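You operate a simulated robot arm through the tools that you are given. There is no shell and no other tool. Be economical: measure what you need, move in short steps, check, and stop when the job is done.

You run a simulated two-armed robot. Do the job below in one go: nothing can be reset, and whatever is moved stays where it is left.

## Task
Weave two rows: the lever on the white LEVER card first, then the lever on the yellow one.
Fine: one lever a row; beat each row in; press the yellow release button once at the end.

The check looks at the end state, three seconds after you hand in, the way a careful person would. Anything else that was tipped, shoved, dropped, spilled or broken makes it a failure.

## Robot
Two 6-joint arms with two-finger grippers on one trunk, on a base that drives. Base frame: it is fixed to the floor where the robot stands at the start and does not move with it; the origin is under the middle of the robot, x ahead of it, y to its left, z up. Readings come in m, degrees, newtons and seconds.
The left shoulder is at the start at [0.061, 0.143, 0.875], the right one opposite. With the tool pointing down near the work surface each hand reaches from about 0.1 to 0.68 m from the robot's upright axis, wherever it stands, measured 20 degrees to its own side. Places, roughly: beater [0.8, -0.1, 1]; first lever [0.7, 0, 1.2]; fourth lever [0.9, -0.2, 1.2]; release button [0.9, -0.2, 1.2]; second lever [0.8, -0.1, 1.2]; shuttle lever [0.9, -0.1, 1.3]; small blue bobbin (4x5x8 cm) [0.9, -0.3, 1]; third lever [0.8, -0.1, 1.2]. Payload 2.45 kg a hand.
The TCP of each hand is the grasp point between the finger pads, 0.026 m short of the fingertips. In the tool frame z runs along the fingers and y along their closing line. Largest opening 0.096 m; the body of the gripper starts 0.069 m behind the TCP.
Orientation is that of the tool frame in the base frame, as a unit quaternion [x, y, z, w]. With the fingers straight down and closing along the base's y, the tool's x points along the base's -x, its y along +y and its z along -z.

## Interface
- The arms move only by the tool play_rows. It takes "left_deltas", "right_deltas" or both (then of equal length, played together; a hand with none holds still); each is a list of rows, each a list of 7 numbers: the shift along the base's x, y, z in units of 400 mm (1.0 is 400 mm), then the turn, a rotation vector about the base's x, y, z in units of 60 degrees (1.0 is 60 degrees), then the opening, from 0 (shut) to 1 (fully open). In form: [[tx, ty, tz, rx, ry, rz, fingers], ...]. A call has 1 to 8 rows; each row is the pose to reach, as a shift and turn from the pose commanded when the call began. A call with a number of a shift or a turn outside -1 to 1 is refused whole. Each row takes 0.2 s and may step no farther than 0.05 m and 8.6 degrees from the row before; otherwise, or with a gripper value out of range, the whole call is refused. A pose out of reach is approached as far as the arm can. The call stops where the force on the tool passes 40 N (or 10 N more than at its start, if that is more) or the arm is blocked; 0.2 s more then pass. Each finger halts on what it meets, pressing with about 24 N; the grip force reading is that of the motor and also rises with nothing between the fingers. The clock runs only during rows and for 0.2 s after the last one: add rows that repeat a pose to give the fingers time. It gives the time, the measured TCP pose, the force on the tool (base axes), the opening and the grip force at its end, in the units of the frame above (readings bear some noise), with the torque about the TCP (base axes, N m) and any sound that the robot's microphone picked up.
- Cameras (640 x 400 px; columns grow to the right, rows downward): "scene" is now at [0.1489, -0.0011, 1.4982]; the picture's right is [-0.03, -1.00, 0.00], its down [-0.58, 0.02, -0.81] and it looks along [0.81, -0.02, -0.58] (base axes); focal length 270 px, centre (320, 200). "left" rides on the left gripper at [0.081, -0.003, -0.098] in its tool frame; the picture's right is [0.04, 1.00, 0.00], its down [-0.73, 0.03, -0.68] and it looks along [-0.68, 0.03, 0.73] (tool axes); focal length 256 px, centre (320, 200). "right" rides on the right gripper at [0.082, 0.003, -0.098] in its tool frame; the picture's right is [-0.04, 1.00, 0.00], its down [-0.73, -0.03, -0.68] and it looks along [-0.68, -0.03, 0.73] (tool axes); focal length 256 px, centre (320, 200). There is no depth. A picture from a camera that has moved, and an enlarged one, comes with that camera's place and axes in the base frame and with its lens.
- get_image(camera): a new picture of that camera. No time passes.
- lift_body(by): slides the trunk up (or, below 0, down) by that many m; the arms and the scene camera ride with it, the base frame stays. It gives what a move gives, with no picture.
- drive_base(legs): drives the robot by 1 to 6 legs, each [ahead, turn to the left] in m and degrees, along the robot's own axes; the way and the turn of a leg run together, so that a leg with both is an arc; at most 1.5 m and 180 degrees a leg. The arms and the cameras ride along, it lands a little off, and it stops where it bumps. It gives what a move gives.
- head_to(pan, tilt): turns the head with the scene camera to pan (to the left, within 86 degrees either way) and tilt (down, from -29 to 69), counted from straight ahead of the robot. It gives what a move gives.
- close_up(camera, box): a new picture of the part [left, top, right, bottom] of that camera's present view, enlarged. No time passes.
- job_done(): hands the job in; it is judged then, once.

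Work in short steps. Places have to be worked out from the pictures, the camera data and where the tool is seen: move nearer, look again, correct. Check each grasp and each placing, and mend what went wrong. You have 120 turns and 108 pictures in all, those below and enlarged ones among them. Open the grippers and draw the arms clear of the work before you hand the job in, unless the task says otherwise; then end with one line.

The tools are called after "Request:" by a JSON object that holds its "method" and its "body". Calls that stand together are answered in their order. play_rows: Moves the arms, as the interface text tells. Its arguments: {"type":"object","properties":{"left_deltas":{"type":"array"},"right_deltas":{"type":"array"}},"required":[]} The other tools are called the same way: lift_body (by) slides the trunk up or down; drive_base (legs) drives the base; head_to (pan, tilt) turns the head that bears the scene camera; get_image (camera) takes a picture; close_up (camera, box) takes an enlarged picture of a part of a camera's view; job_done () hands the job in.

At the start:

```text
clock: 0.0
left_ee_pos: [0.5403, 0.0625, 0.9996]
left_orientation: [0.002, 1.0, 0.0, 0.0]
left_wrist_force: [0.0, -0.1, 0.1]
left_moment: [0.01, 0.02, 0.01]
left_grip_width: 0.0962
left_finger_force: 0.1
right_ee_pos: [0.4701, -0.3046, 0.9982]
right_orientation: [0.003, 1.0, 0.0, 0.0]
right_wrist_force: [-0.9, 0.3, 0.1]
right_moment: [0.0, -0.01, 0.0]
right_grip_width: 0.0962
right_finger_force: 0.1
trunk travel left (down, up): [-0.5, 0.09]
robot x, y, heading: [-0.0004, -0.0008, 0.1]
head pan, tilt: [-1.7, 35.4]
```

scene: 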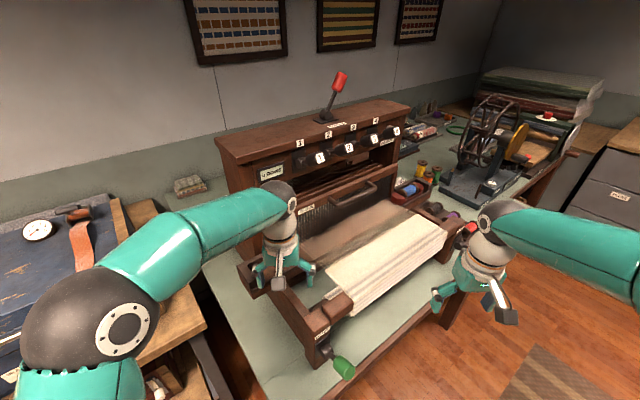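
right: 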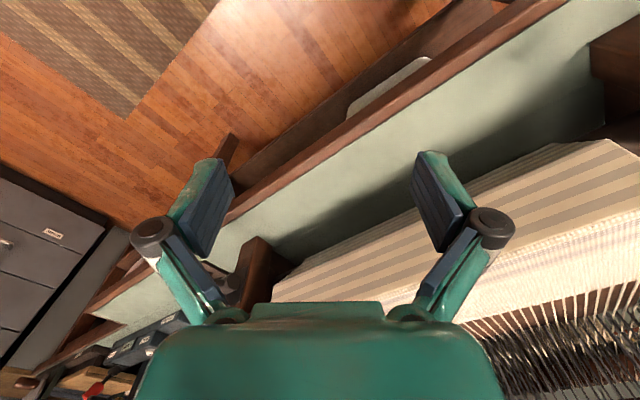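
left: 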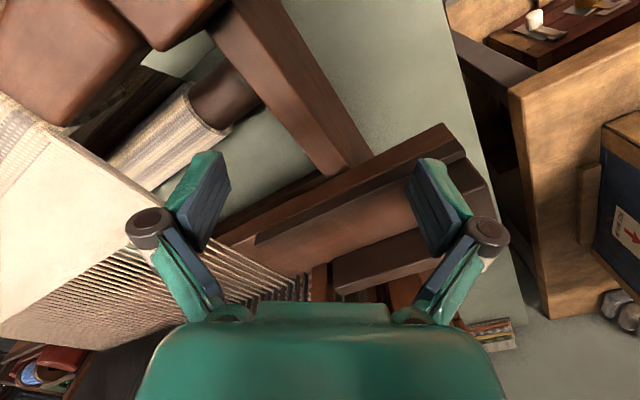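

The scene shows a loom with numbered levers; I need to read the cards and details, so I enlarge the loom.

Request:
{"method": "close_up", "body": {"camera": "scene", "box": [220, 60, 420, 185]}}

Request:
{"method": "close_up", "body": {"camera": "scene", "box": [280, 110, 420, 197]}}

Request:
{"method": "close_up", "body": {"camera": "scene", "box": [380, 90, 600, 228]}}

```text
3.20 times, centred on (320, 122) of scene
camera zoom: at [0.1489, -0.0011, 1.4982], right [-0.03, -1.0, 0.0], down [-0.58, 0.02, -0.81], along [0.81, -0.02, -0.58], focal length 866 px, centre (320, 448)
```

zoom: 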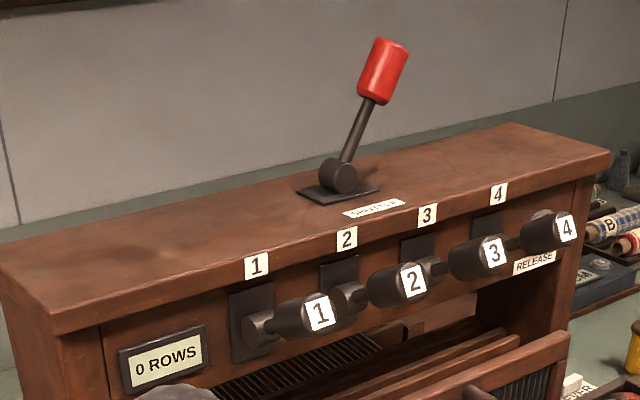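

```text
4.57 times, centred on (350, 154) of scene
camera zoom: at [0.1489, -0.0011, 1.4982], right [-0.03, -1.0, 0.0], down [-0.58, 0.02, -0.81], along [0.81, -0.02, -0.58], focal length 1236 px, centre (183, 413)
```

zoom: 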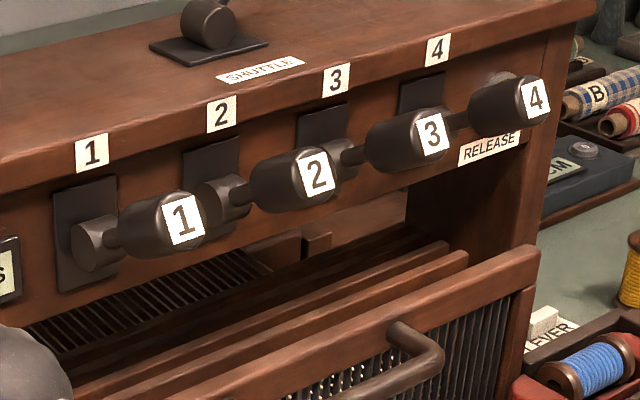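

```text
2.90 times, centred on (490, 159) of scene
camera zoom: at [0.1489, -0.0011, 1.4982], right [-0.03, -1.0, 0.0], down [-0.58, 0.02, -0.81], along [0.81, -0.02, -0.58], focal length 784 px, centre (-173, 319)
```

zoom: 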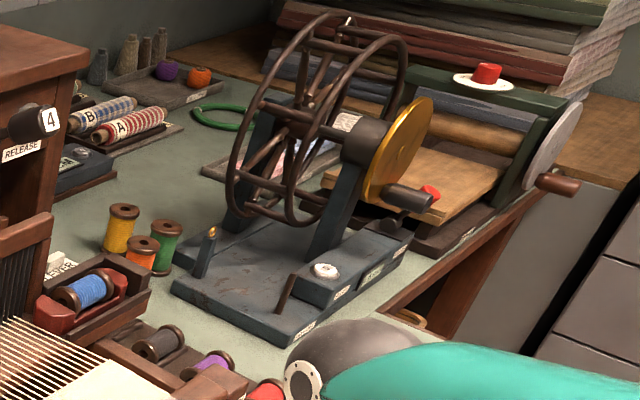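

The loom faces the robot obliquely (about 35° yaw), and a LEVER card is partly hidden right of the beater. I raise the trunk for clearance and look again.

Request:
{"method": "lift_body", "body": {"by": 0.085}}

Request:
{"method": "head_to", "body": {"pan": -20, "tilt": 35}}

Request:
{"method": "get_image", "body": {"camera": "scene"}}

Request:
{"method": "head_to", "body": {"pan": -80, "tilt": 30}}

Request:
{"method": "get_image", "body": {"camera": "scene"}}

Request:
{"method": "head_to", "body": {"pan": 60, "tilt": 40}}

Request:
{"method": "get_image", "body": {"camera": "scene"}}

```text
clock: 1.2
left_ee_pos: [0.5417, 0.0626, 1.0839]
left_orientation: [0.003, 1.0, 0.0, -0.002]
left_wrist_force: [-0.5, 0.4, -0.1]
left_moment: [-0.01, 0.0, 0.0]
left_grip_width: 0.096
left_finger_force: 0.0
right_ee_pos: [0.4698, -0.3034, 1.0829]
right_orientation: [0.002, 1.0, -0.001, 0.0]
right_wrist_force: [-0.2, 0.8, 0.2]
right_moment: [-0.02, 0.0, 0.03]
right_grip_width: 0.0962
right_finger_force: 0.1
trunk travel left (down, up): [-0.585, 0.005]
robot x, y, heading: [-0.0003, 0.0008, -0.2]
head pan, tilt: [-1.7, 35.4]
```

```text
clock: 2.0
left_ee_pos: [0.5408, 0.0636, 1.0832]
left_orientation: [0.002, 1.0, 0.0, 0.0]
left_wrist_force: [-0.4, 0.2, 0.2]
left_moment: [-0.02, -0.03, 0.0]
left_grip_width: 0.096
left_finger_force: 0.0
right_ee_pos: [0.4696, -0.3033, 1.0842]
right_orientation: [0.003, 1.0, 0.0, 0.0]
right_wrist_force: [0.3, -0.4, -0.7]
right_moment: [0.0, 0.01, 0.02]
right_grip_width: 0.0957
right_finger_force: 0.0
trunk travel left (down, up): [-0.585, 0.005]
robot x, y, heading: [0.0005, 0.001, -0.1]
head pan, tilt: [-20.0, 35.0]
```

```text
101 pictures are left
camera scene: at [0.1439, -0.0286, 1.5838], right [-0.34, -0.94, 0.0], down [-0.54, 0.2, -0.82], along [0.77, -0.28, -0.57], focal length 270 px, centre (320, 200)
```

scene: 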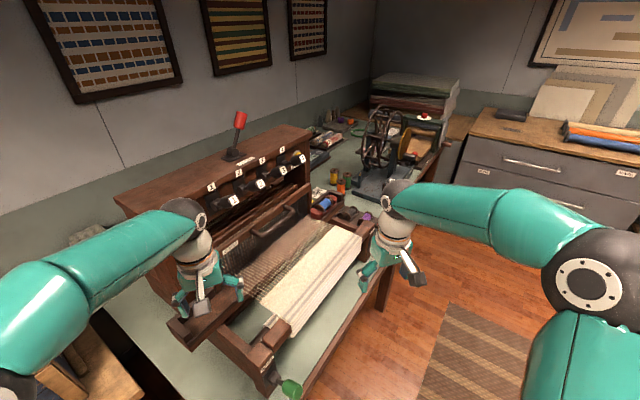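

```text
clock: 3.3
left_ee_pos: [0.5415, 0.064, 1.0838]
left_orientation: [0.003, 1.0, 0.0, 0.0]
left_wrist_force: [-0.6, -0.2, -0.1]
left_moment: [0.02, 0.01, 0.0]
left_grip_width: 0.0958
left_finger_force: 0.1
right_ee_pos: [0.4703, -0.3054, 1.0846]
right_orientation: [0.003, 1.0, 0.0, 0.0]
right_wrist_force: [0.0, 0.3, 0.4]
right_moment: [0.0, 0.04, 0.0]
right_grip_width: 0.096
right_finger_force: 0.1
trunk travel left (down, up): [-0.585, 0.005]
robot x, y, heading: [0.0028, -0.0005, 0.0]
head pan, tilt: [-80.0, 30.0]
```

```text
100 pictures are left
camera scene: at [0.0769, -0.0876, 1.5916], right [-0.98, -0.17, 0.0], down [-0.09, 0.49, -0.87], along [0.15, -0.85, -0.5], focal length 270 px, centre (320, 200)
```

scene: 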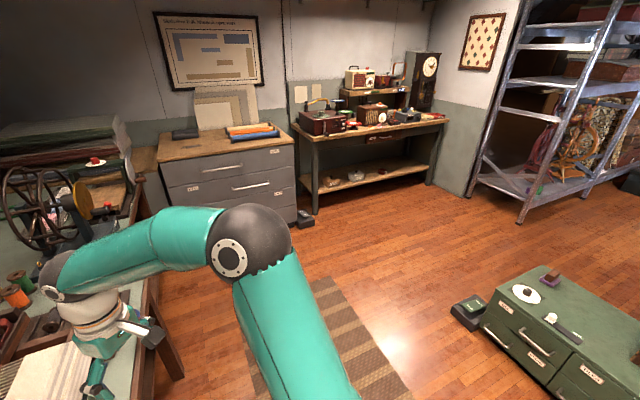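

```text
clock: 5.5
left_ee_pos: [0.5413, 0.0647, 1.0845]
left_orientation: [0.004, 1.0, 0.0, 0.0]
left_wrist_force: [0.4, 0.2, -0.6]
left_moment: [0.04, 0.0, 0.0]
left_grip_width: 0.0958
left_finger_force: 0.1
right_ee_pos: [0.4688, -0.3047, 1.0833]
right_orientation: [0.003, 1.0, -0.001, 0.0]
right_wrist_force: [0.8, -0.1, 0.4]
right_moment: [0.01, -0.01, -0.03]
right_grip_width: 0.0958
right_finger_force: 0.0
trunk travel left (down, up): [-0.585, 0.005]
robot x, y, heading: [0.0007, 0.0006, -0.3]
head pan, tilt: [60.0, 40.0]
```

```text
99 pictures are left
camera scene: at [0.1037, 0.0751, 1.5762], right [0.87, -0.5, 0.0], down [-0.32, -0.56, -0.77], along [0.38, 0.66, -0.64], focal length 270 px, centre (320, 200)
```

scene: 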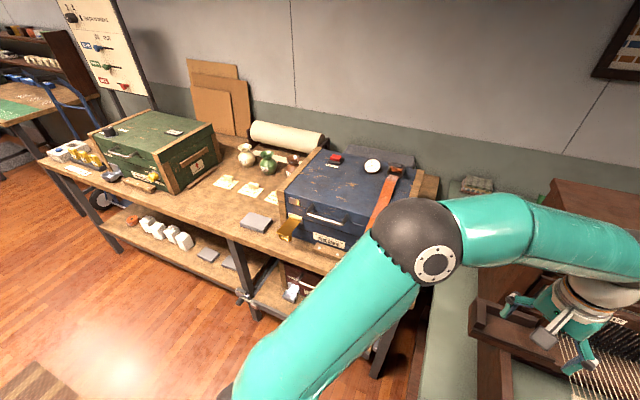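

Room behind and right is clear except a green cabinet well back. I'll back off, move right along the loom front, and turn to face it squarely.

Request:
{"method": "drive_base", "body": {"legs": [[-0.3, 0], [0, -55], [0.65, 0], [0, 90]]}}

Request:
{"method": "head_to", "body": {"pan": 0, "tilt": 32}}

Request:
{"method": "get_image", "body": {"camera": "scene"}}

```text
clock: 18.0
left_ee_pos: [0.49, -0.1877, 1.084]
left_orientation: [-0.283, 0.959, -0.003, 0.001]
left_wrist_force: [-0.9, 1.2, -0.7]
left_moment: [-0.13, -0.07, 0.0]
left_grip_width: 0.0958
left_finger_force: 0.0
right_ee_pos: [0.6321, -0.5321, 1.0857]
right_orientation: [-0.283, 0.959, -0.002, -0.001]
right_wrist_force: [-0.6, -0.2, 0.9]
right_moment: [-0.06, -0.02, -0.02]
right_grip_width: 0.096
right_finger_force: 0.1
trunk travel left (down, up): [-0.585, 0.005]
robot x, y, heading: [0.1022, -0.5816, 32.8]
head pan, tilt: [60.0, 40.0]
stopped in leg 4: the robot was blocked; the commanded pose is now the measured one
```

```text
clock: 19.3
left_ee_pos: [0.4933, -0.191, 1.0847]
left_orientation: [-0.281, 0.96, -0.001, 0.0]
left_wrist_force: [0.4, -0.1, 0.1]
left_moment: [-0.06, 0.02, -0.02]
left_grip_width: 0.0959
left_finger_force: 0.1
right_ee_pos: [0.635, -0.5376, 1.0857]
right_orientation: [-0.282, 0.959, 0.0, 0.0]
right_wrist_force: [-0.2, -0.4, -0.5]
right_moment: [0.0, 0.0, 0.0]
right_grip_width: 0.0958
right_finger_force: 0.0
trunk travel left (down, up): [-0.585, 0.005]
robot x, y, heading: [0.1024, -0.5848, 33.0]
head pan, tilt: [0.0, 32.0]
```

```text
98 pictures are left
camera scene: at [0.2296, -0.5001, 1.5884], right [0.54, -0.84, 0.0], down [-0.45, -0.29, -0.85], along [0.71, 0.46, -0.53], focal length 270 px, centre (320, 200)
```

scene: 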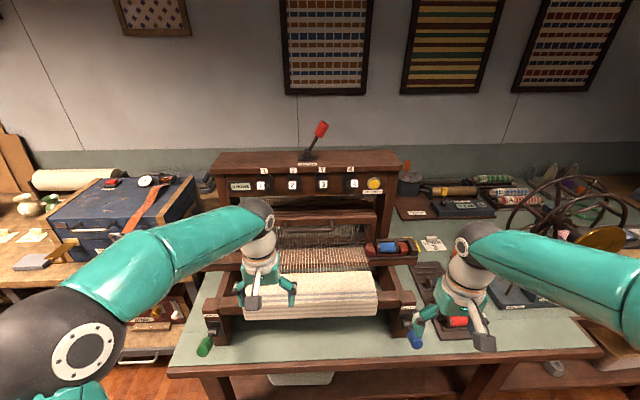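

Now facing the loom squarely. I zoom in on the panel and the cards.

Request:
{"method": "close_up", "body": {"camera": "scene", "box": [210, 110, 410, 235]}}

Request:
{"method": "close_up", "body": {"camera": "scene", "box": [360, 160, 560, 285]}}

```text
3.20 times, centred on (310, 172) of scene
camera zoom: at [0.2296, -0.5001, 1.5884], right [0.54, -0.84, 0.0], down [-0.45, -0.29, -0.85], along [0.71, 0.46, -0.53], focal length 866 px, centre (352, 288)
```

zoom: 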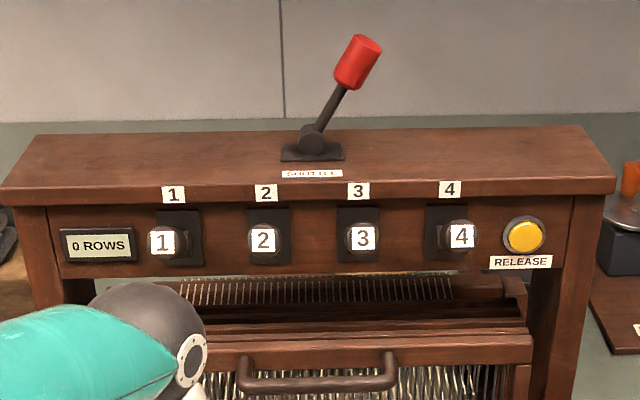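

```text
3.20 times, centred on (460, 222) of scene
camera zoom: at [0.2296, -0.5001, 1.5884], right [0.54, -0.84, 0.0], down [-0.45, -0.29, -0.85], along [0.71, 0.46, -0.53], focal length 866 px, centre (-128, 128)
```

zoom: 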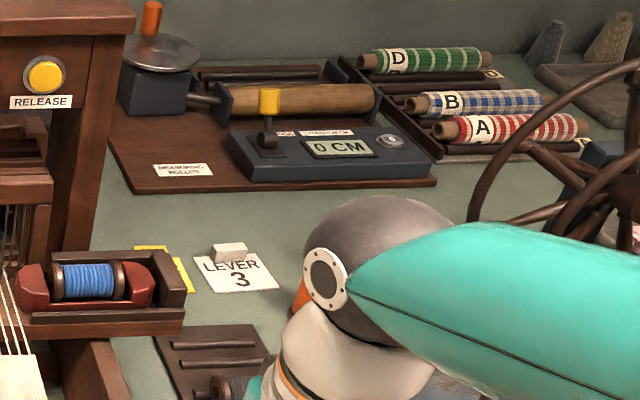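

White card says lever 3; the yellow card is hidden behind the shuttle tray. I check the right wrist camera.

Request:
{"method": "get_image", "body": {"camera": "right"}}

```text
95 pictures are left
camera right: at [0.5632, -0.5786, 1.1827], right [-0.51, 0.86, 0.0], down [0.63, 0.37, 0.68], along [0.58, 0.34, -0.73], focal length 256 px, centre (320, 200)
```

right: 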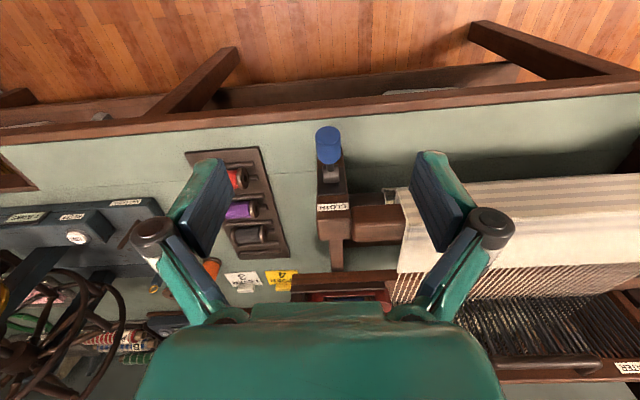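

Request:
{"method": "close_up", "body": {"camera": "right", "box": [200, 255, 320, 330]}}

```text
5.33 times, centred on (260, 292) of right
camera zoom: at [0.5632, -0.5786, 1.1827], right [-0.51, 0.86, 0.0], down [0.63, 0.37, 0.68], along [0.58, 0.34, -0.73], focal length 1365 px, centre (640, -293)
```

zoom: 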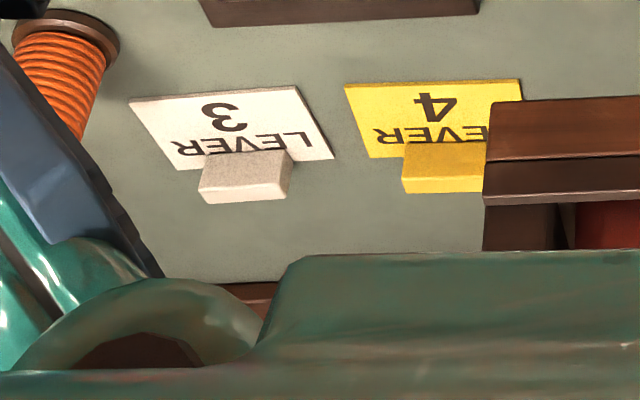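

White card = lever 3, yellow card = lever 4. I've triangulated: knob 3 ≈ (0.779,−0.154,1.232), knob 4 ≈ (0.828,−0.224,1.232), shuttle knob ≈ (0.90,−0.07,1.34), beater bar ≈ z 1.08. I retract the left hand and tilt the right one 45° forward before driving closer.

Request:
{"method": "play_rows", "body": {"left_deltas": [[-0.068, -0.048, 0.02, 0, 0, 0, 1], [-0.137, -0.095, 0.04, 0, 0, 0, 1], [-0.205, -0.143, 0.06, 0, 0, 0, 1], [-0.273, -0.19, 0.08, 0, 0, 0, 1], [-0.342, -0.238, 0.1, 0, 0, 0, 1], [-0.41, -0.286, 0.125, 0, 0, 0, 1]], "right_deltas": [[0, 0, 0.05, 0.0715, -0.1025, 0, 0.5], [0, 0, 0.1, 0.143, -0.205, 0, 0], [0, 0, 0.15, 0.2145, -0.3075, 0, 0], [0, 0, 0.2, 0.286, -0.41, 0, 0], [0, 0, 0.25, 0.3575, -0.5125, 0, 0], [0, 0, 0.3, 0.429, -0.615, 0, 0]]}}

```text
clock: 20.7
left_ee_pos: [0.3253, -0.3067, 1.1349]
left_orientation: [-0.281, 0.96, -0.001, 0.001]
left_wrist_force: [-0.1, 0.1, 0.4]
left_moment: [0.05, -0.03, 0.04]
left_grip_width: 0.0961
left_finger_force: 0.1
right_ee_pos: [0.6339, -0.5384, 1.2057]
right_orientation: [-0.261, 0.886, 0.122, 0.364]
right_wrist_force: [-0.3, -0.3, 0.1]
right_moment: [-0.04, 0.01, -0.03]
right_grip_width: 0.0
right_finger_force: 24.2
trunk travel left (down, up): [-0.585, 0.005]
robot x, y, heading: [0.1002, -0.5823, 33.1]
head pan, tilt: [0.0, 32.0]
```

Arms are retracted; now driving forward ~0.28 m with a small turn, then looking.

Request:
{"method": "drive_base", "body": {"legs": [[0.15, 1.5], [0.13, 0]]}}

Request:
{"method": "get_image", "body": {"camera": "scene"}}

```text
clock: 23.0
left_ee_pos: [0.5531, -0.1403, 1.1349]
left_orientation: [-0.296, 0.955, 0.0, -0.001]
left_wrist_force: [0.2, 1.3, -0.6]
left_moment: [-0.04, 0.08, -0.01]
left_grip_width: 0.0958
left_finger_force: 0.1
right_ee_pos: [0.8679, -0.3624, 1.2051]
right_orientation: [-0.274, 0.883, 0.127, 0.36]
right_wrist_force: [0.6, 0.1, 0.3]
right_moment: [-0.02, -0.03, 0.03]
right_grip_width: 0.0
right_finger_force: 23.8
trunk travel left (down, up): [-0.585, 0.005]
robot x, y, heading: [0.3359, -0.4245, 34.4]
head pan, tilt: [0.0, 32.0]
```

```text
93 pictures are left
camera scene: at [0.4619, -0.3375, 1.5883], right [0.57, -0.82, 0.0], down [-0.44, -0.3, -0.85], along [0.7, 0.48, -0.53], focal length 270 px, centre (320, 200)
```

scene: 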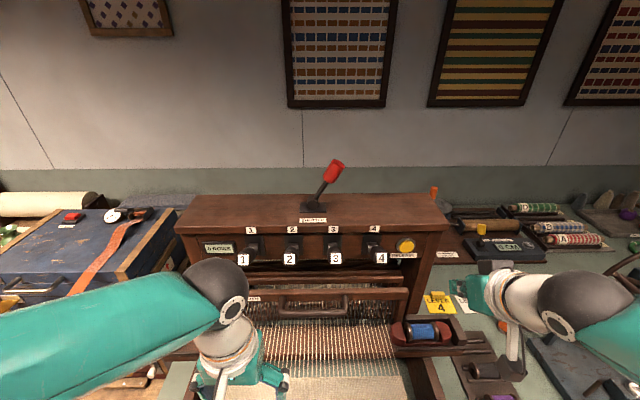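

Position is good (yellow card "LEVER 4" confirmed). I raise the right hand and move it to above knob 3, fingers shut.

Request:
{"method": "play_rows", "body": {"right_deltas": [[0, 0, 0.12, 0, 0, 0, 0], [0, 0, 0.24, 0, 0, 0, 0], [-0.047, 0.102, 0.25, 0, 0, 0, 0], [-0.094, 0.205, 0.25, 0, 0, 0, 0], [-0.141, 0.307, 0.25, 0, 0, 0, 0], [-0.188, 0.41, 0.25, 0, 0, 0, 0], [-0.235, 0.512, 0.25, 0, 0, 0, 0]]}}

Request:
{"method": "get_image", "body": {"camera": "scene"}}

Request:
{"method": "get_image", "body": {"camera": "right"}}

```text
clock: 24.6
left_ee_pos: [0.5512, -0.1394, 1.1351]
left_orientation: [-0.295, 0.956, -0.001, 0.001]
left_wrist_force: [-0.5, -0.1, -0.1]
left_moment: [-0.04, -0.02, 0.01]
left_grip_width: 0.096
left_finger_force: 0.2
right_ee_pos: [0.7714, -0.1582, 1.3076]
right_orientation: [-0.273, 0.883, 0.126, 0.361]
right_wrist_force: [0.3, 0.0, 0.0]
right_moment: [0.02, 0.01, -0.01]
right_grip_width: 0.0001
right_finger_force: 24.3
trunk travel left (down, up): [-0.585, 0.005]
robot x, y, heading: [0.3324, -0.4251, 34.4]
head pan, tilt: [0.0, 32.0]
```

```text
92 pictures are left
camera scene: at [0.4602, -0.3369, 1.5883], right [0.57, -0.82, 0.0], down [-0.44, -0.3, -0.85], along [0.7, 0.48, -0.53], focal length 270 px, centre (320, 200)
```

scene: 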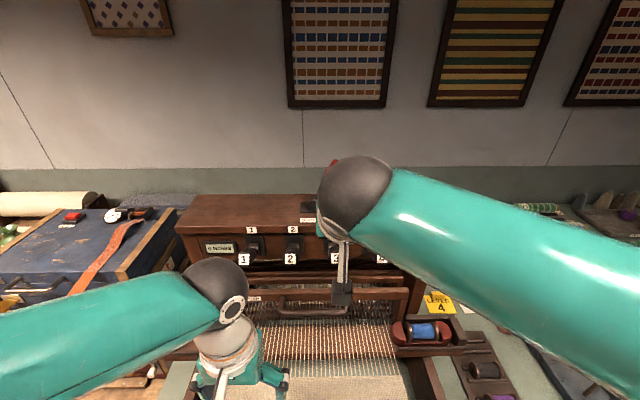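

```text
91 pictures are left
camera right: at [0.6648, -0.2291, 1.3192], right [-0.55, 0.83, 0.05], down [0.06, -0.02, 1.0], along [0.83, 0.55, -0.04], focal length 256 px, centre (320, 200)
```

right: 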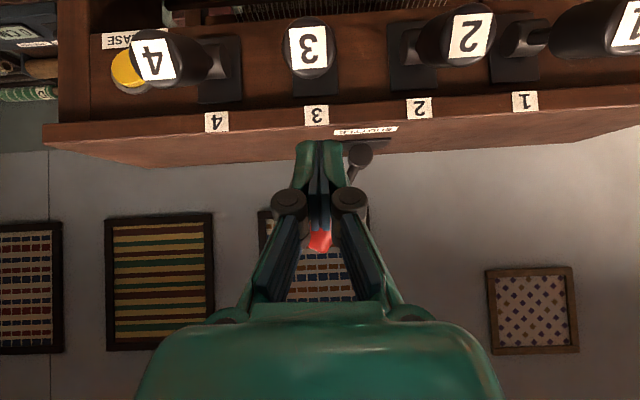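

The hand is centred above knob 3 (about 6 mm right correction). I press down in small steps.

Request:
{"method": "play_rows", "body": {"right_deltas": [[0.008, -0.012, -0.05, 0, 0, 0, 0], [0.008, -0.012, -0.1, 0, 0, 0, 0], [0.008, -0.012, -0.14, 0, 0, 0, 0], [0.008, -0.012, -0.18, 0, 0, 0, 0], [0.008, -0.012, -0.22, 0, 0, 0, 0]]}}

Request:
{"method": "get_image", "body": {"camera": "right"}}

```text
clock: 25.6
left_ee_pos: [0.5487, -0.1467, 1.138]
left_orientation: [-0.294, 0.956, 0.001, 0.003]
left_wrist_force: [0.1, 0.4, 0.4]
left_moment: [-0.02, 0.04, -0.03]
left_grip_width: 0.0957
left_finger_force: 0.0
right_ee_pos: [0.7695, -0.1706, 1.2473]
right_orientation: [-0.272, 0.881, 0.13, 0.366]
right_wrist_force: [-21.7, -20.3, 16.9]
right_moment: [-0.12, 0.18, 0.09]
right_grip_width: 0.0
right_finger_force: 23.7
trunk travel left (down, up): [-0.585, 0.005]
robot x, y, heading: [0.34, -0.4261, 34.2]
head pan, tilt: [0.0, 32.0]
stopped in row 4 (right hand): the force on the tool passed its limit at 46 N (the readings are from after the stop); the commanded pose is now the measured one
```

```text
90 pictures are left
camera right: at [0.6613, -0.2424, 1.2578], right [-0.55, 0.83, 0.06], down [0.06, -0.03, 1.0], along [0.83, 0.55, -0.03], focal length 256 px, centre (320, 200)
```

right: 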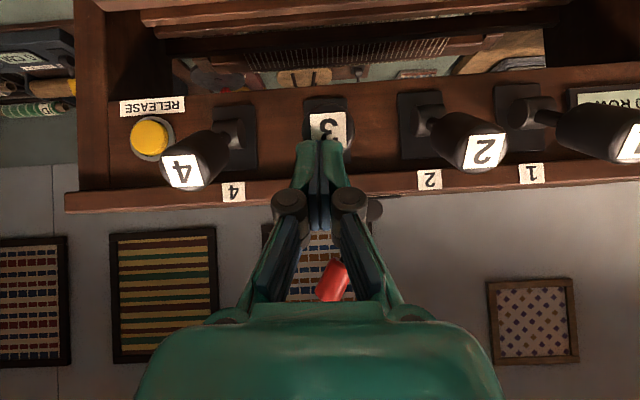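

The fingertips met the front face of knob 3 rather than its top (push was mostly backward). I back off, rise, move further in, then press.

Request:
{"method": "play_rows", "body": {"right_deltas": [[-0.031, -0.021, 0, 0, 0, 0, 0], [-0.031, -0.021, 0.08, 0, 0, 0, 0], [-0.031, -0.021, 0.15, 0, 0, 0, 0], [0.02, 0.012, 0.15, 0, 0, 0, 0], [0.07, 0.044, 0.15, 0, 0, 0, 0]]}}

Request:
{"method": "play_rows", "body": {"right_deltas": [[0, 0, -0.03, 0, 0, 0, 0], [0, 0, -0.06, 0, 0, 0, 0], [0, 0, -0.09, 0, 0, 0, 0], [0, 0, -0.12, 0, 0, 0, 0], [0, 0, -0.15, 0, 0, 0, 0], [0, 0, -0.18, 0, 0, 0, 0], [0, 0, -0.21, 0, 0, 0, 0], [0, 0, -0.24, 0, 0, 0, 0]]}}

Request:
{"method": "get_image", "body": {"camera": "right"}}

```text
clock: 26.8
left_ee_pos: [0.5534, -0.1407, 1.1353]
left_orientation: [-0.296, 0.955, -0.002, 0.0]
left_wrist_force: [1.0, 0.3, -0.5]
left_moment: [0.0, -0.01, 0.02]
left_grip_width: 0.0961
left_finger_force: 0.0
right_ee_pos: [0.8048, -0.148, 1.3]
right_orientation: [-0.274, 0.882, 0.128, 0.36]
right_wrist_force: [0.2, 0.0, 0.6]
right_moment: [-0.01, -0.03, -0.04]
right_grip_width: 0.0
right_finger_force: 23.6
trunk travel left (down, up): [-0.585, 0.005]
robot x, y, heading: [0.3364, -0.4238, 34.5]
head pan, tilt: [0.0, 32.0]
```

```text
clock: 28.6
left_ee_pos: [0.5528, -0.1409, 1.1358]
left_orientation: [-0.296, 0.955, 0.0, 0.001]
left_wrist_force: [-0.1, -0.2, -0.4]
left_moment: [0.02, 0.02, -0.03]
left_grip_width: 0.0957
left_finger_force: 0.1
right_ee_pos: [0.803, -0.1455, 1.2042]
right_orientation: [-0.273, 0.883, 0.127, 0.361]
right_wrist_force: [0.4, 2.4, 1.8]
right_moment: [0.07, -0.04, 0.01]
right_grip_width: 0.0
right_finger_force: 23.8
trunk travel left (down, up): [-0.585, 0.005]
robot x, y, heading: [0.3396, -0.4258, 34.7]
head pan, tilt: [0.0, 32.0]
```

```text
89 pictures are left
camera right: at [0.6955, -0.2171, 1.2161], right [-0.55, 0.83, 0.06], down [0.06, -0.02, 1.0], along [0.83, 0.55, -0.04], focal length 256 px, centre (320, 200)
```

right: 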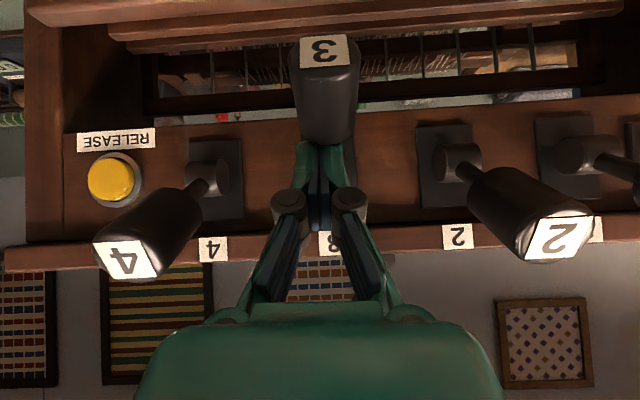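

Lever 3 is clearly going down. I push a bit further to be sure it reaches its stop.

Request:
{"method": "play_rows", "body": {"right_deltas": [[0, 0, -0.025, 0, 0, 0, 0], [0, 0, -0.05, 0, 0, 0, 0], [0, 0, -0.075, 0, 0, 0, 0]]}}

Request:
{"method": "get_image", "body": {"camera": "right"}}

```text
clock: 29.2
left_ee_pos: [0.5517, -0.142, 1.136]
left_orientation: [-0.295, 0.955, -0.001, 0.001]
left_wrist_force: [-0.3, -0.6, -0.7]
left_moment: [0.02, -0.01, 0.02]
left_grip_width: 0.0958
left_finger_force: 0.2
right_ee_pos: [0.8044, -0.1454, 1.1997]
right_orientation: [-0.271, 0.878, 0.135, 0.37]
right_wrist_force: [-4.7, -3.3, 6.1]
right_moment: [-0.02, 0.06, 0.0]
right_grip_width: 0.0001
right_finger_force: 28.5
trunk travel left (down, up): [-0.585, 0.005]
robot x, y, heading: [0.3386, -0.4245, 34.5]
head pan, tilt: [0.0, 32.0]
stopped in row 2 (right hand): the force on the tool passed its limit at 46 N (the readings are from after the stop); the commanded pose is now the measured one
```

```text
88 pictures are left
camera right: at [0.6965, -0.2169, 1.2077], right [-0.55, 0.83, 0.07], down [0.05, -0.05, 1.0], along [0.83, 0.55, -0.01], focal length 256 px, centre (320, 200)
```

right: 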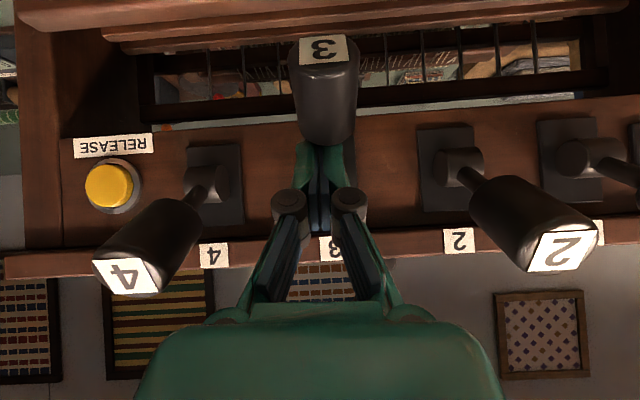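

Lever 3 is at its stop. I back off, rise and move to the right-hand side of the shuttle knob.

Request:
{"method": "play_rows", "body": {"right_deltas": [[-0.041, -0.029, 0.02, 0, 0, 0, 0], [-0.041, -0.029, 0.13, 0, 0, 0, 0], [-0.041, -0.029, 0.25, 0, 0, 0, 0], [-0.041, -0.029, 0.375, 0, 0, 0, 0], [0.01, -0.1, 0.375, 0, 0, 0, 0], [0.066, -0.183, 0.375, 0, 0, 0, 0], [0.066, -0.183, 0.375, 0, 0, 0, 0]]}}

Request:
{"method": "get_image", "body": {"camera": "right"}}

Request:
{"method": "get_image", "body": {"camera": "scene"}}

```text
clock: 30.8
left_ee_pos: [0.5529, -0.1404, 1.1357]
left_orientation: [-0.296, 0.955, -0.001, 0.0]
left_wrist_force: [-0.5, 0.2, 0.4]
left_moment: [-0.01, 0.02, -0.03]
left_grip_width: 0.0961
left_finger_force: 0.1
right_ee_pos: [0.8358, -0.2192, 1.3504]
right_orientation: [-0.27, 0.879, 0.134, 0.369]
right_wrist_force: [-0.8, -0.9, -0.2]
right_moment: [0.0, 0.0, 0.01]
right_grip_width: 0.0
right_finger_force: 28.8
trunk travel left (down, up): [-0.585, 0.005]
robot x, y, heading: [0.338, -0.4226, 34.5]
head pan, tilt: [0.0, 32.0]
```

```text
87 pictures are left
camera right: at [0.7285, -0.2902, 1.3589], right [-0.55, 0.83, 0.06], down [0.05, -0.04, 1.0], along [0.83, 0.55, -0.02], focal length 256 px, centre (320, 200)
```

right: 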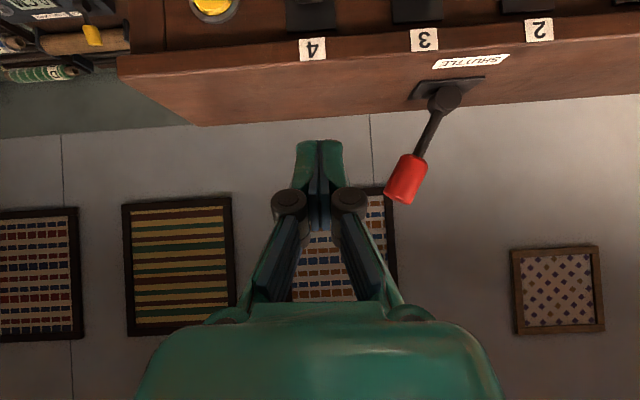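

```text
86 pictures are left
camera scene: at [0.4608, -0.3382, 1.5884], right [0.57, -0.82, 0.0], down [-0.44, -0.3, -0.85], along [0.7, 0.48, -0.53], focal length 270 px, centre (320, 200)
```

scene: 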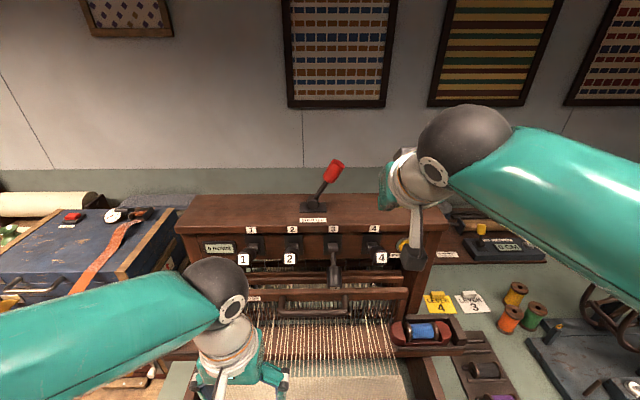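

Lever 3 stayed down. I move forward beside the red shuttle knob (on its right), then sweep left.

Request:
{"method": "play_rows", "body": {"right_deltas": [[0.08, 0.055, 0, 0, 0, 0, 0], [0.16, 0.11, 0, 0, 0, 0, 0], [0.236, 0.164, -0.01, 0, 0, 0, 0], [0.236, 0.164, -0.01, 0, 0, 0, 0]]}}

Request:
{"method": "get_image", "body": {"camera": "right"}}

```text
clock: 31.8
left_ee_pos: [0.5519, -0.143, 1.1366]
left_orientation: [-0.296, 0.955, 0.0, 0.001]
left_wrist_force: [0.3, 0.0, -0.8]
left_moment: [0.0, -0.01, 0.02]
left_grip_width: 0.096
left_finger_force: 0.1
right_ee_pos: [0.9252, -0.1542, 1.3447]
right_orientation: [-0.271, 0.878, 0.134, 0.37]
right_wrist_force: [-0.7, -0.5, 1.1]
right_moment: [-0.02, 0.0, -0.03]
right_grip_width: 0.0
right_finger_force: 28.0
trunk travel left (down, up): [-0.585, 0.005]
robot x, y, heading: [0.3358, -0.4257, 34.6]
head pan, tilt: [0.0, 32.0]
```

```text
85 pictures are left
camera right: at [0.8179, -0.226, 1.3527], right [-0.55, 0.83, 0.06], down [0.05, -0.04, 1.0], along [0.83, 0.55, -0.02], focal length 256 px, centre (320, 200)
```

right: 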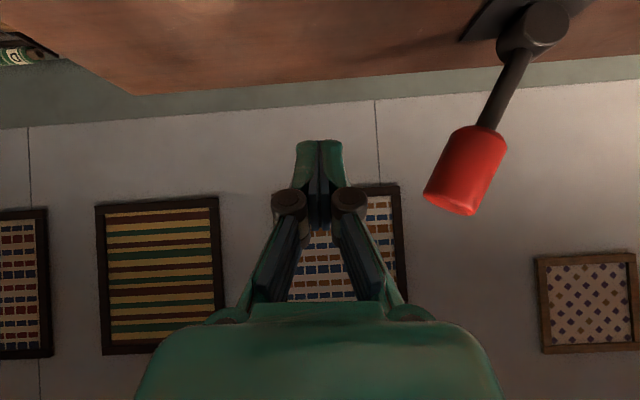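

Fingers are beside the red knob at the right height. Sweep left.

Request:
{"method": "play_rows", "body": {"right_deltas": [[-0.03, 0.044, 0, 0, 0, 0, 0], [-0.061, 0.088, 0, 0, 0, 0, 0], [-0.092, 0.132, 0, 0, 0, 0, 0], [-0.122, 0.176, 0, 0, 0, 0, 0], [-0.153, 0.22, 0, 0, 0, 0, 0], [-0.184, 0.264, 0, 0, 0, 0, 0], [-0.214, 0.308, 0, 0, 0, 0, 0]]}}

Request:
{"method": "get_image", "body": {"camera": "right"}}

Request:
{"method": "get_image", "body": {"camera": "scene"}}

```text
clock: 33.4
left_ee_pos: [0.555, -0.147, 1.1359]
left_orientation: [-0.294, 0.956, 0.002, 0.0]
left_wrist_force: [0.1, -0.2, 0.2]
left_moment: [-0.01, 0.02, 0.03]
left_grip_width: 0.0959
left_finger_force: 0.0
right_ee_pos: [0.8486, -0.0408, 1.3445]
right_orientation: [-0.266, 0.881, 0.131, 0.369]
right_wrist_force: [9.7, -40.8, -7.5]
right_moment: [-0.69, -0.08, -0.43]
right_grip_width: 0.0003
right_finger_force: 28.2
trunk travel left (down, up): [-0.585, 0.005]
robot x, y, heading: [0.3393, -0.4239, 34.2]
head pan, tilt: [0.0, 32.0]
```

```text
84 pictures are left
camera right: at [0.7395, -0.1108, 1.3534], right [-0.54, 0.84, 0.06], down [0.05, -0.04, 1.0], along [0.84, 0.54, -0.02], focal length 256 px, centre (320, 200)
```

right: 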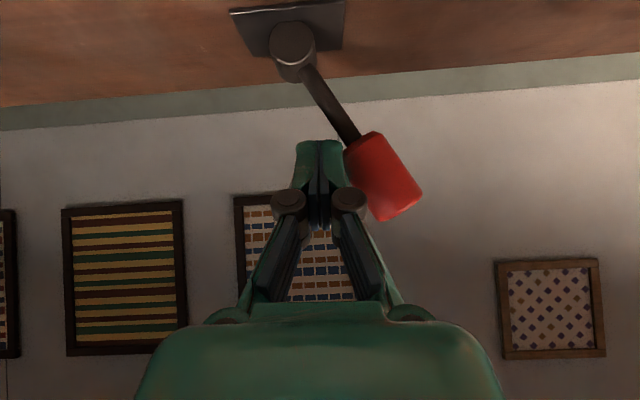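

```text
83 pictures are left
camera scene: at [0.4639, -0.3472, 1.5884], right [0.57, -0.82, -0.01], down [-0.44, -0.3, -0.85], along [0.7, 0.48, -0.53], focal length 270 px, centre (320, 200)
```

scene: 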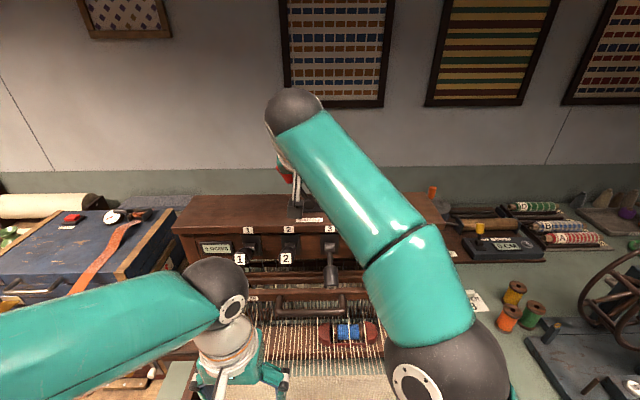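

The shuttle lever is at its left stop and the shuttle is crossing. I withdraw the right hand and then look at the state and the beater.

Request:
{"method": "play_rows", "body": {"right_deltas": [[0.043, -0.062, 0, 0, 0, 0, 0], [0.1, -0.144, 0.02, 0, 0, 0, 0], [0.06, -0.24, 0.03, 0, 0, 0, 0], [0.0, -0.33, 0.03, 0, 0, 0, 0], [-0.06, -0.43, 0.03, 0, 0, 0, 0], [-0.1, -0.53, 0.03, 0, 0, 0, 0]]}}

Request:
{"method": "get_image", "body": {"camera": "scene"}}

Request:
{"method": "close_up", "body": {"camera": "scene", "box": [180, 180, 460, 355]}}

Request:
{"method": "get_image", "body": {"camera": "left"}}

```text
clock: 34.8
left_ee_pos: [0.5531, -0.1433, 1.1365]
left_orientation: [-0.296, 0.955, 0.0, -0.001]
left_wrist_force: [0.1, -0.4, -0.4]
left_moment: [0.05, -0.03, -0.02]
left_grip_width: 0.0959
left_finger_force: 0.1
right_ee_pos: [0.7976, -0.2469, 1.358]
right_orientation: [-0.271, 0.878, 0.135, 0.37]
right_wrist_force: [-0.4, -0.6, -0.1]
right_moment: [0.02, 0.01, 0.01]
right_grip_width: 0.0
right_finger_force: 28.7
trunk travel left (down, up): [-0.585, 0.005]
robot x, y, heading: [0.339, -0.4293, 34.7]
head pan, tilt: [0.0, 32.0]
```

```text
82 pictures are left
camera scene: at [0.46, -0.3408, 1.5886], right [0.57, -0.82, 0.0], down [-0.44, -0.3, -0.85], along [0.7, 0.48, -0.53], focal length 270 px, centre (320, 200)
```

scene: 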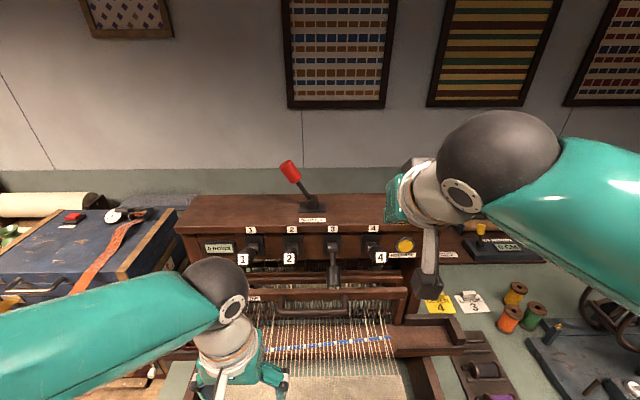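

```text
2.29 times, centred on (320, 268) of scene
camera zoom: at [0.46, -0.3408, 1.5886], right [0.57, -0.82, 0.0], down [-0.44, -0.3, -0.85], along [0.7, 0.48, -0.53], focal length 618 px, centre (320, 46)
```

zoom: 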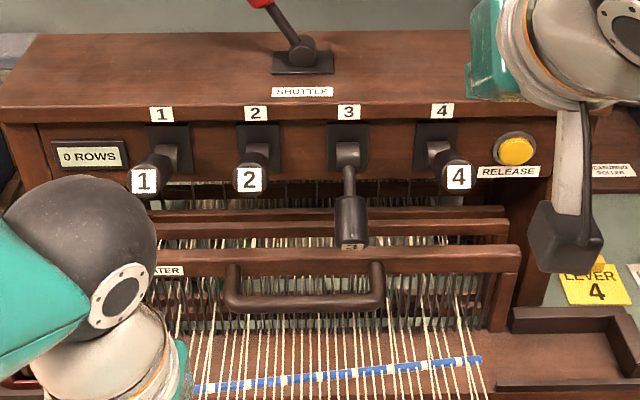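

```text
80 pictures are left
camera left: at [0.4865, -0.1911, 1.234], right [-0.6, 0.8, 0.0], down [0.59, 0.44, 0.68], along [0.55, 0.41, -0.73], focal length 256 px, centre (320, 200)
```

left: 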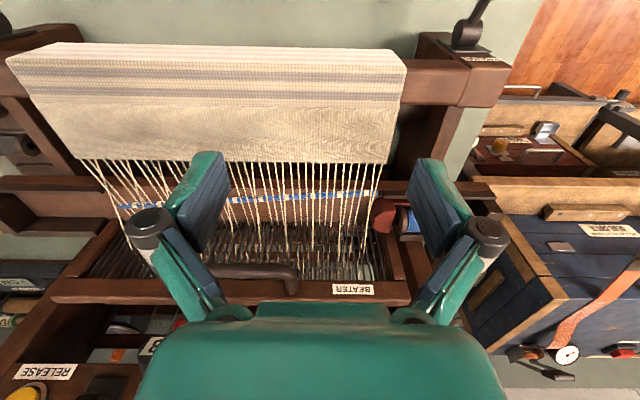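

Row 1's pick is laid and the shuttle is on the left. To grip the beater bar (f≈0.54, z≈1.08, with ~3 cm gap to the board) I turn the left gripper 90° so it closes fore-and-aft.

Request:
{"method": "play_rows", "body": {"left_deltas": [[0, 0, 0.02, 0, 0, -0.133, 0.9], [0, 0, 0.04, 0, 0, -0.266, 0.8], [0, 0, 0.06, 0, 0, -0.4, 0.7], [0, 0, 0.08, 0, 0, -0.533, 0.6], [0, 0, 0.08, 0, 0, -0.666, 0.5], [0, 0, 0.08, 0, 0, -0.8, 0.45], [0, 0, 0.08, 0, 0, -0.933, 0.45]]}}

Request:
{"method": "play_rows", "body": {"left_deltas": [[0, 0, 0, 0, 0, -0.133, 0.45], [0, 0, 0, 0, 0, -0.266, 0.45], [0, 0, 0, 0, 0, -0.4, 0.45], [0, 0, 0, 0, 0, -0.533, 0.45], [0, 0, 0, 0, 0, -0.567, 0.45]]}}

Request:
{"method": "get_image", "body": {"camera": "left"}}

```text
clock: 36.4
left_ee_pos: [0.5526, -0.1419, 1.1683]
left_orientation: [0.189, 0.982, -0.002, 0.0]
left_wrist_force: [-0.6, 0.2, 0.0]
left_moment: [0.0, 0.01, 0.0]
left_grip_width: 0.0432
left_finger_force: 0.0
right_ee_pos: [0.7983, -0.244, 1.3578]
right_orientation: [-0.271, 0.878, 0.135, 0.37]
right_wrist_force: [-0.1, -0.8, -0.1]
right_moment: [0.0, -0.03, -0.01]
right_grip_width: 0.0003
right_finger_force: 28.7
trunk travel left (down, up): [-0.585, 0.005]
robot x, y, heading: [0.3367, -0.426, 34.4]
head pan, tilt: [0.0, 32.0]
```

```text
clock: 37.6
left_ee_pos: [0.552, -0.1426, 1.1684]
left_orientation: [0.468, 0.884, -0.001, -0.001]
left_wrist_force: [0.0, -1.6, -0.2]
left_moment: [-0.01, 0.01, -0.01]
left_grip_width: 0.0433
left_finger_force: 0.0
right_ee_pos: [0.7974, -0.2436, 1.3574]
right_orientation: [-0.271, 0.878, 0.135, 0.37]
right_wrist_force: [0.2, -0.1, -1.1]
right_moment: [0.02, 0.02, 0.03]
right_grip_width: 0.0
right_finger_force: 28.4
trunk travel left (down, up): [-0.585, 0.005]
robot x, y, heading: [0.3355, -0.4218, 34.6]
head pan, tilt: [0.0, 32.0]
```

```text
79 pictures are left
camera left: at [0.5035, -0.0755, 1.2653], right [0.8, 0.6, 0.0], down [0.44, -0.59, 0.68], along [0.4, -0.55, -0.73], focal length 256 px, centre (320, 200)
```

left: 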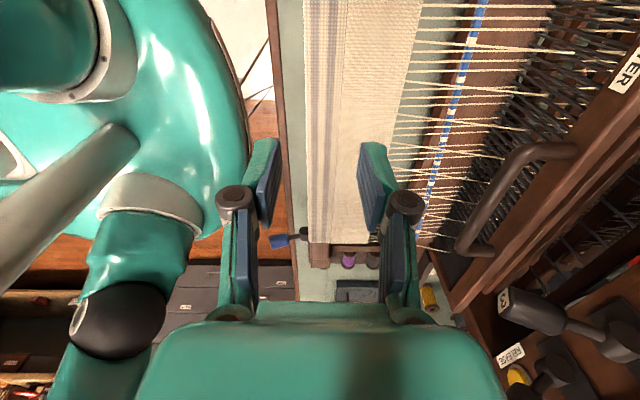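

Orientation is right. Now tilt it 30° (wrist leaning to me, clear of the levers) and approach in front of the bar.

Request:
{"method": "play_rows", "body": {"left_deltas": [[0.056, -0.01, 0, 0.0572, -0.082, 0, 0.43], [0.111, -0.02, 0, 0.1144, -0.164, 0, 0.43], [0.167, -0.03, 0, 0.1716, -0.246, 0, 0.43], [0.222, -0.04, 0, 0.2288, -0.328, 0, 0.43], [0.278, -0.05, 0, 0.286, -0.41, 0, 0.43]]}}

Request:
{"method": "get_image", "body": {"camera": "left"}}

Request:
{"method": "get_image", "body": {"camera": "scene"}}

```text
clock: 38.8
left_ee_pos: [0.6654, -0.163, 1.168]
left_orientation: [0.451, 0.855, 0.229, 0.118]
left_wrist_force: [0.1, -0.3, 0.0]
left_moment: [0.06, 0.0, 0.04]
left_grip_width: 0.0413
left_finger_force: 0.0
right_ee_pos: [0.7987, -0.2455, 1.3572]
right_orientation: [-0.27, 0.878, 0.135, 0.37]
right_wrist_force: [0.0, -0.5, -0.2]
right_moment: [0.04, 0.05, -0.02]
right_grip_width: 0.0001
right_finger_force: 27.9
trunk travel left (down, up): [-0.585, 0.005]
robot x, y, heading: [0.3352, -0.4224, 34.6]
head pan, tilt: [0.0, 32.0]
```

```text
78 pictures are left
camera left: at [0.5755, -0.1248, 1.2504], right [0.69, 0.52, 0.5], down [0.16, -0.78, 0.6], along [0.7, -0.34, -0.63], focal length 256 px, centre (320, 200)
```

left: 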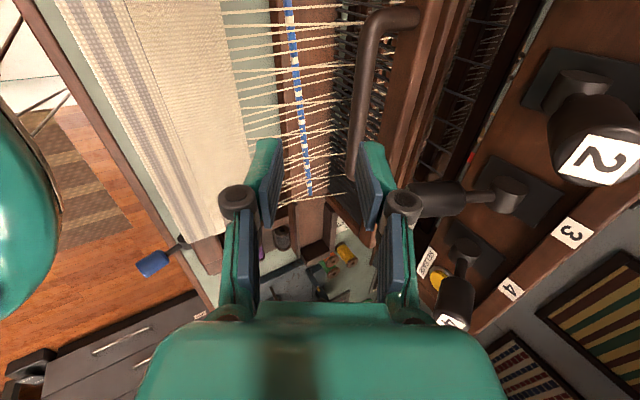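

```text
77 pictures are left
camera scene: at [0.4609, -0.3393, 1.5884], right [0.57, -0.82, 0.0], down [-0.44, -0.3, -0.85], along [0.7, 0.48, -0.53], focal length 270 px, centre (320, 200)
```

scene: 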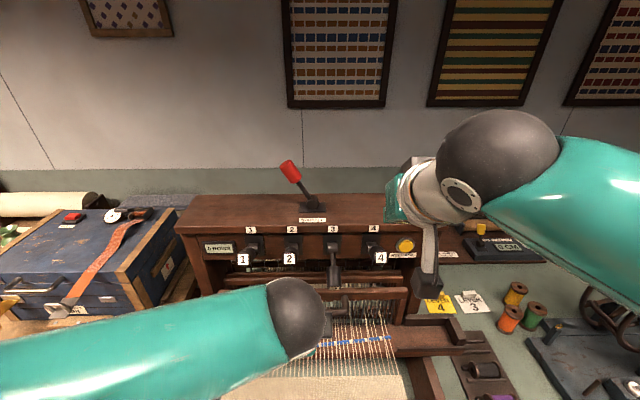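

I shift into line with the bar and part-way toward it, then recheck.

Request:
{"method": "play_rows", "body": {"left_deltas": [[0.03, 0.02, 0.02, 0, 0, 0, 0.43], [0.0587, 0.041, 0.0415, 0, 0, 0, 0.43], [0.1, 0.07, -0.045, 0, 0, 0, 0.43], [0.1, 0.07, -0.045, 0, 0, 0, 0.43]]}}

Request:
{"method": "get_image", "body": {"camera": "left"}}

```text
clock: 39.8
left_ee_pos: [0.7004, -0.1355, 1.1479]
left_orientation: [0.451, 0.854, 0.23, 0.12]
left_wrist_force: [0.2, -0.3, -1.2]
left_moment: [0.03, -0.05, 0.02]
left_grip_width: 0.0413
left_finger_force: 0.0
right_ee_pos: [0.7976, -0.2442, 1.3578]
right_orientation: [-0.27, 0.878, 0.134, 0.371]
right_wrist_force: [-0.1, -0.4, -0.9]
right_moment: [0.0, -0.02, -0.01]
right_grip_width: 0.0002
right_finger_force: 28.7
trunk travel left (down, up): [-0.585, 0.005]
robot x, y, heading: [0.3339, -0.4255, 34.3]
head pan, tilt: [0.0, 32.0]
```

```text
76 pictures are left
camera left: at [0.612, -0.0967, 1.2309], right [0.69, 0.52, 0.5], down [0.16, -0.78, 0.6], along [0.7, -0.34, -0.63], focal length 256 px, centre (320, 200)
```

left: 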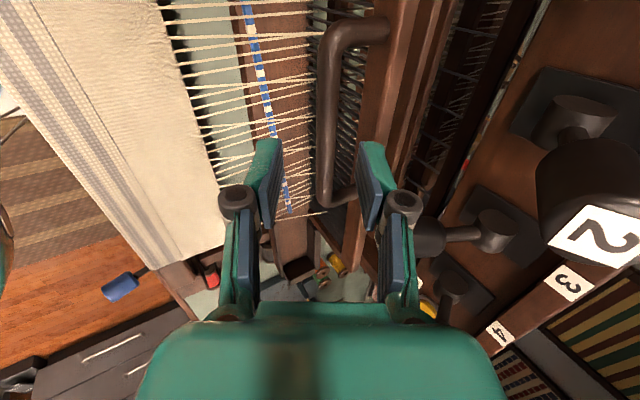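

The bar is centred between the fingers. I advance ~7 cm along the fingers to straddle it.

Request:
{"method": "play_rows", "body": {"left_deltas": [[0.02, 0.014, -0.037, 0, 0, 0, 0.43], [0.039, 0.027, -0.074, 0, 0, 0, 0.43], [0.058, 0.041, -0.111, 0, 0, 0, 0.43], [0.077, 0.054, -0.148, 0, 0, 0, 0.43], [0.077, 0.054, -0.148, 0, 0, 0, 0.43]]}}

Request:
{"method": "get_image", "body": {"camera": "left"}}

```text
clock: 41.0
left_ee_pos: [0.7329, -0.1111, 1.0904]
left_orientation: [0.451, 0.854, 0.229, 0.118]
left_wrist_force: [0.7, -0.2, -0.8]
left_moment: [-0.04, 0.0, -0.01]
left_grip_width: 0.0413
left_finger_force: 0.0
right_ee_pos: [0.7985, -0.2441, 1.3574]
right_orientation: [-0.271, 0.878, 0.135, 0.371]
right_wrist_force: [-0.1, 0.1, 0.6]
right_moment: [-0.03, -0.03, -0.04]
right_grip_width: 0.0
right_finger_force: 28.7
trunk travel left (down, up): [-0.585, 0.005]
robot x, y, heading: [0.3346, -0.4243, 34.5]
head pan, tilt: [0.0, 32.0]
```

```text
75 pictures are left
camera left: at [0.6444, -0.0734, 1.1738], right [0.69, 0.52, 0.5], down [0.16, -0.78, 0.6], along [0.7, -0.34, -0.63], focal length 256 px, centre (320, 200)
```

left: 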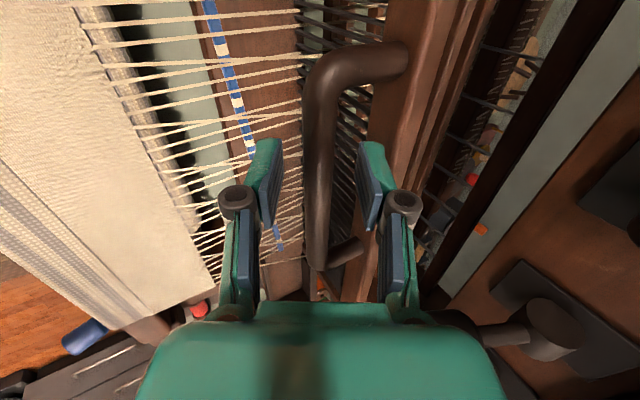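

The bar lies between the fingers; closing the left gripper.

Request:
{"method": "play_rows", "body": {"left_deltas": [[0, 0, 0, 0, 0, 0, 0.2], [0, 0, 0, 0, 0, 0, 0], [0, 0, 0, 0, 0, 0, 0], [0, 0, 0, 0, 0, 0, 0]]}}

Request:
{"method": "get_image", "body": {"camera": "left"}}

```text
clock: 42.0
left_ee_pos: [0.7337, -0.1104, 1.0914]
left_orientation: [0.451, 0.855, 0.229, 0.118]
left_wrist_force: [0.7, -1.3, -2.3]
left_moment: [-0.34, -0.21, 0.62]
left_grip_width: 0.015
left_finger_force: 41.4
right_ee_pos: [0.7977, -0.2439, 1.3577]
right_orientation: [-0.271, 0.879, 0.135, 0.369]
right_wrist_force: [-0.7, 0.1, 0.4]
right_moment: [0.02, 0.02, 0.04]
right_grip_width: 0.0
right_finger_force: 28.3
trunk travel left (down, up): [-0.585, 0.005]
robot x, y, heading: [0.3367, -0.4239, 34.5]
head pan, tilt: [0.0, 32.0]
```

```text
74 pictures are left
camera left: at [0.6448, -0.0732, 1.1736], right [0.69, 0.52, 0.5], down [0.16, -0.78, 0.6], along [0.7, -0.34, -0.63], focal length 256 px, centre (320, 200)
```

left: 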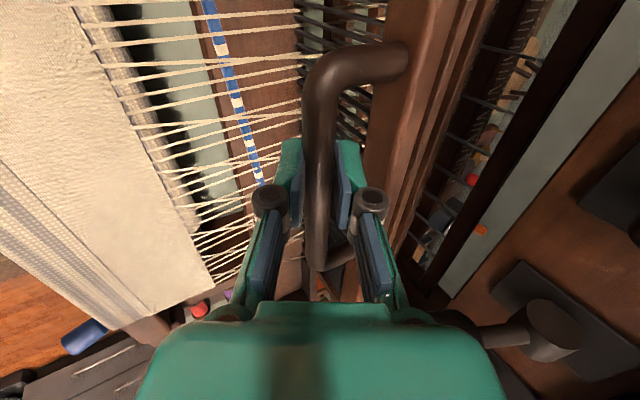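

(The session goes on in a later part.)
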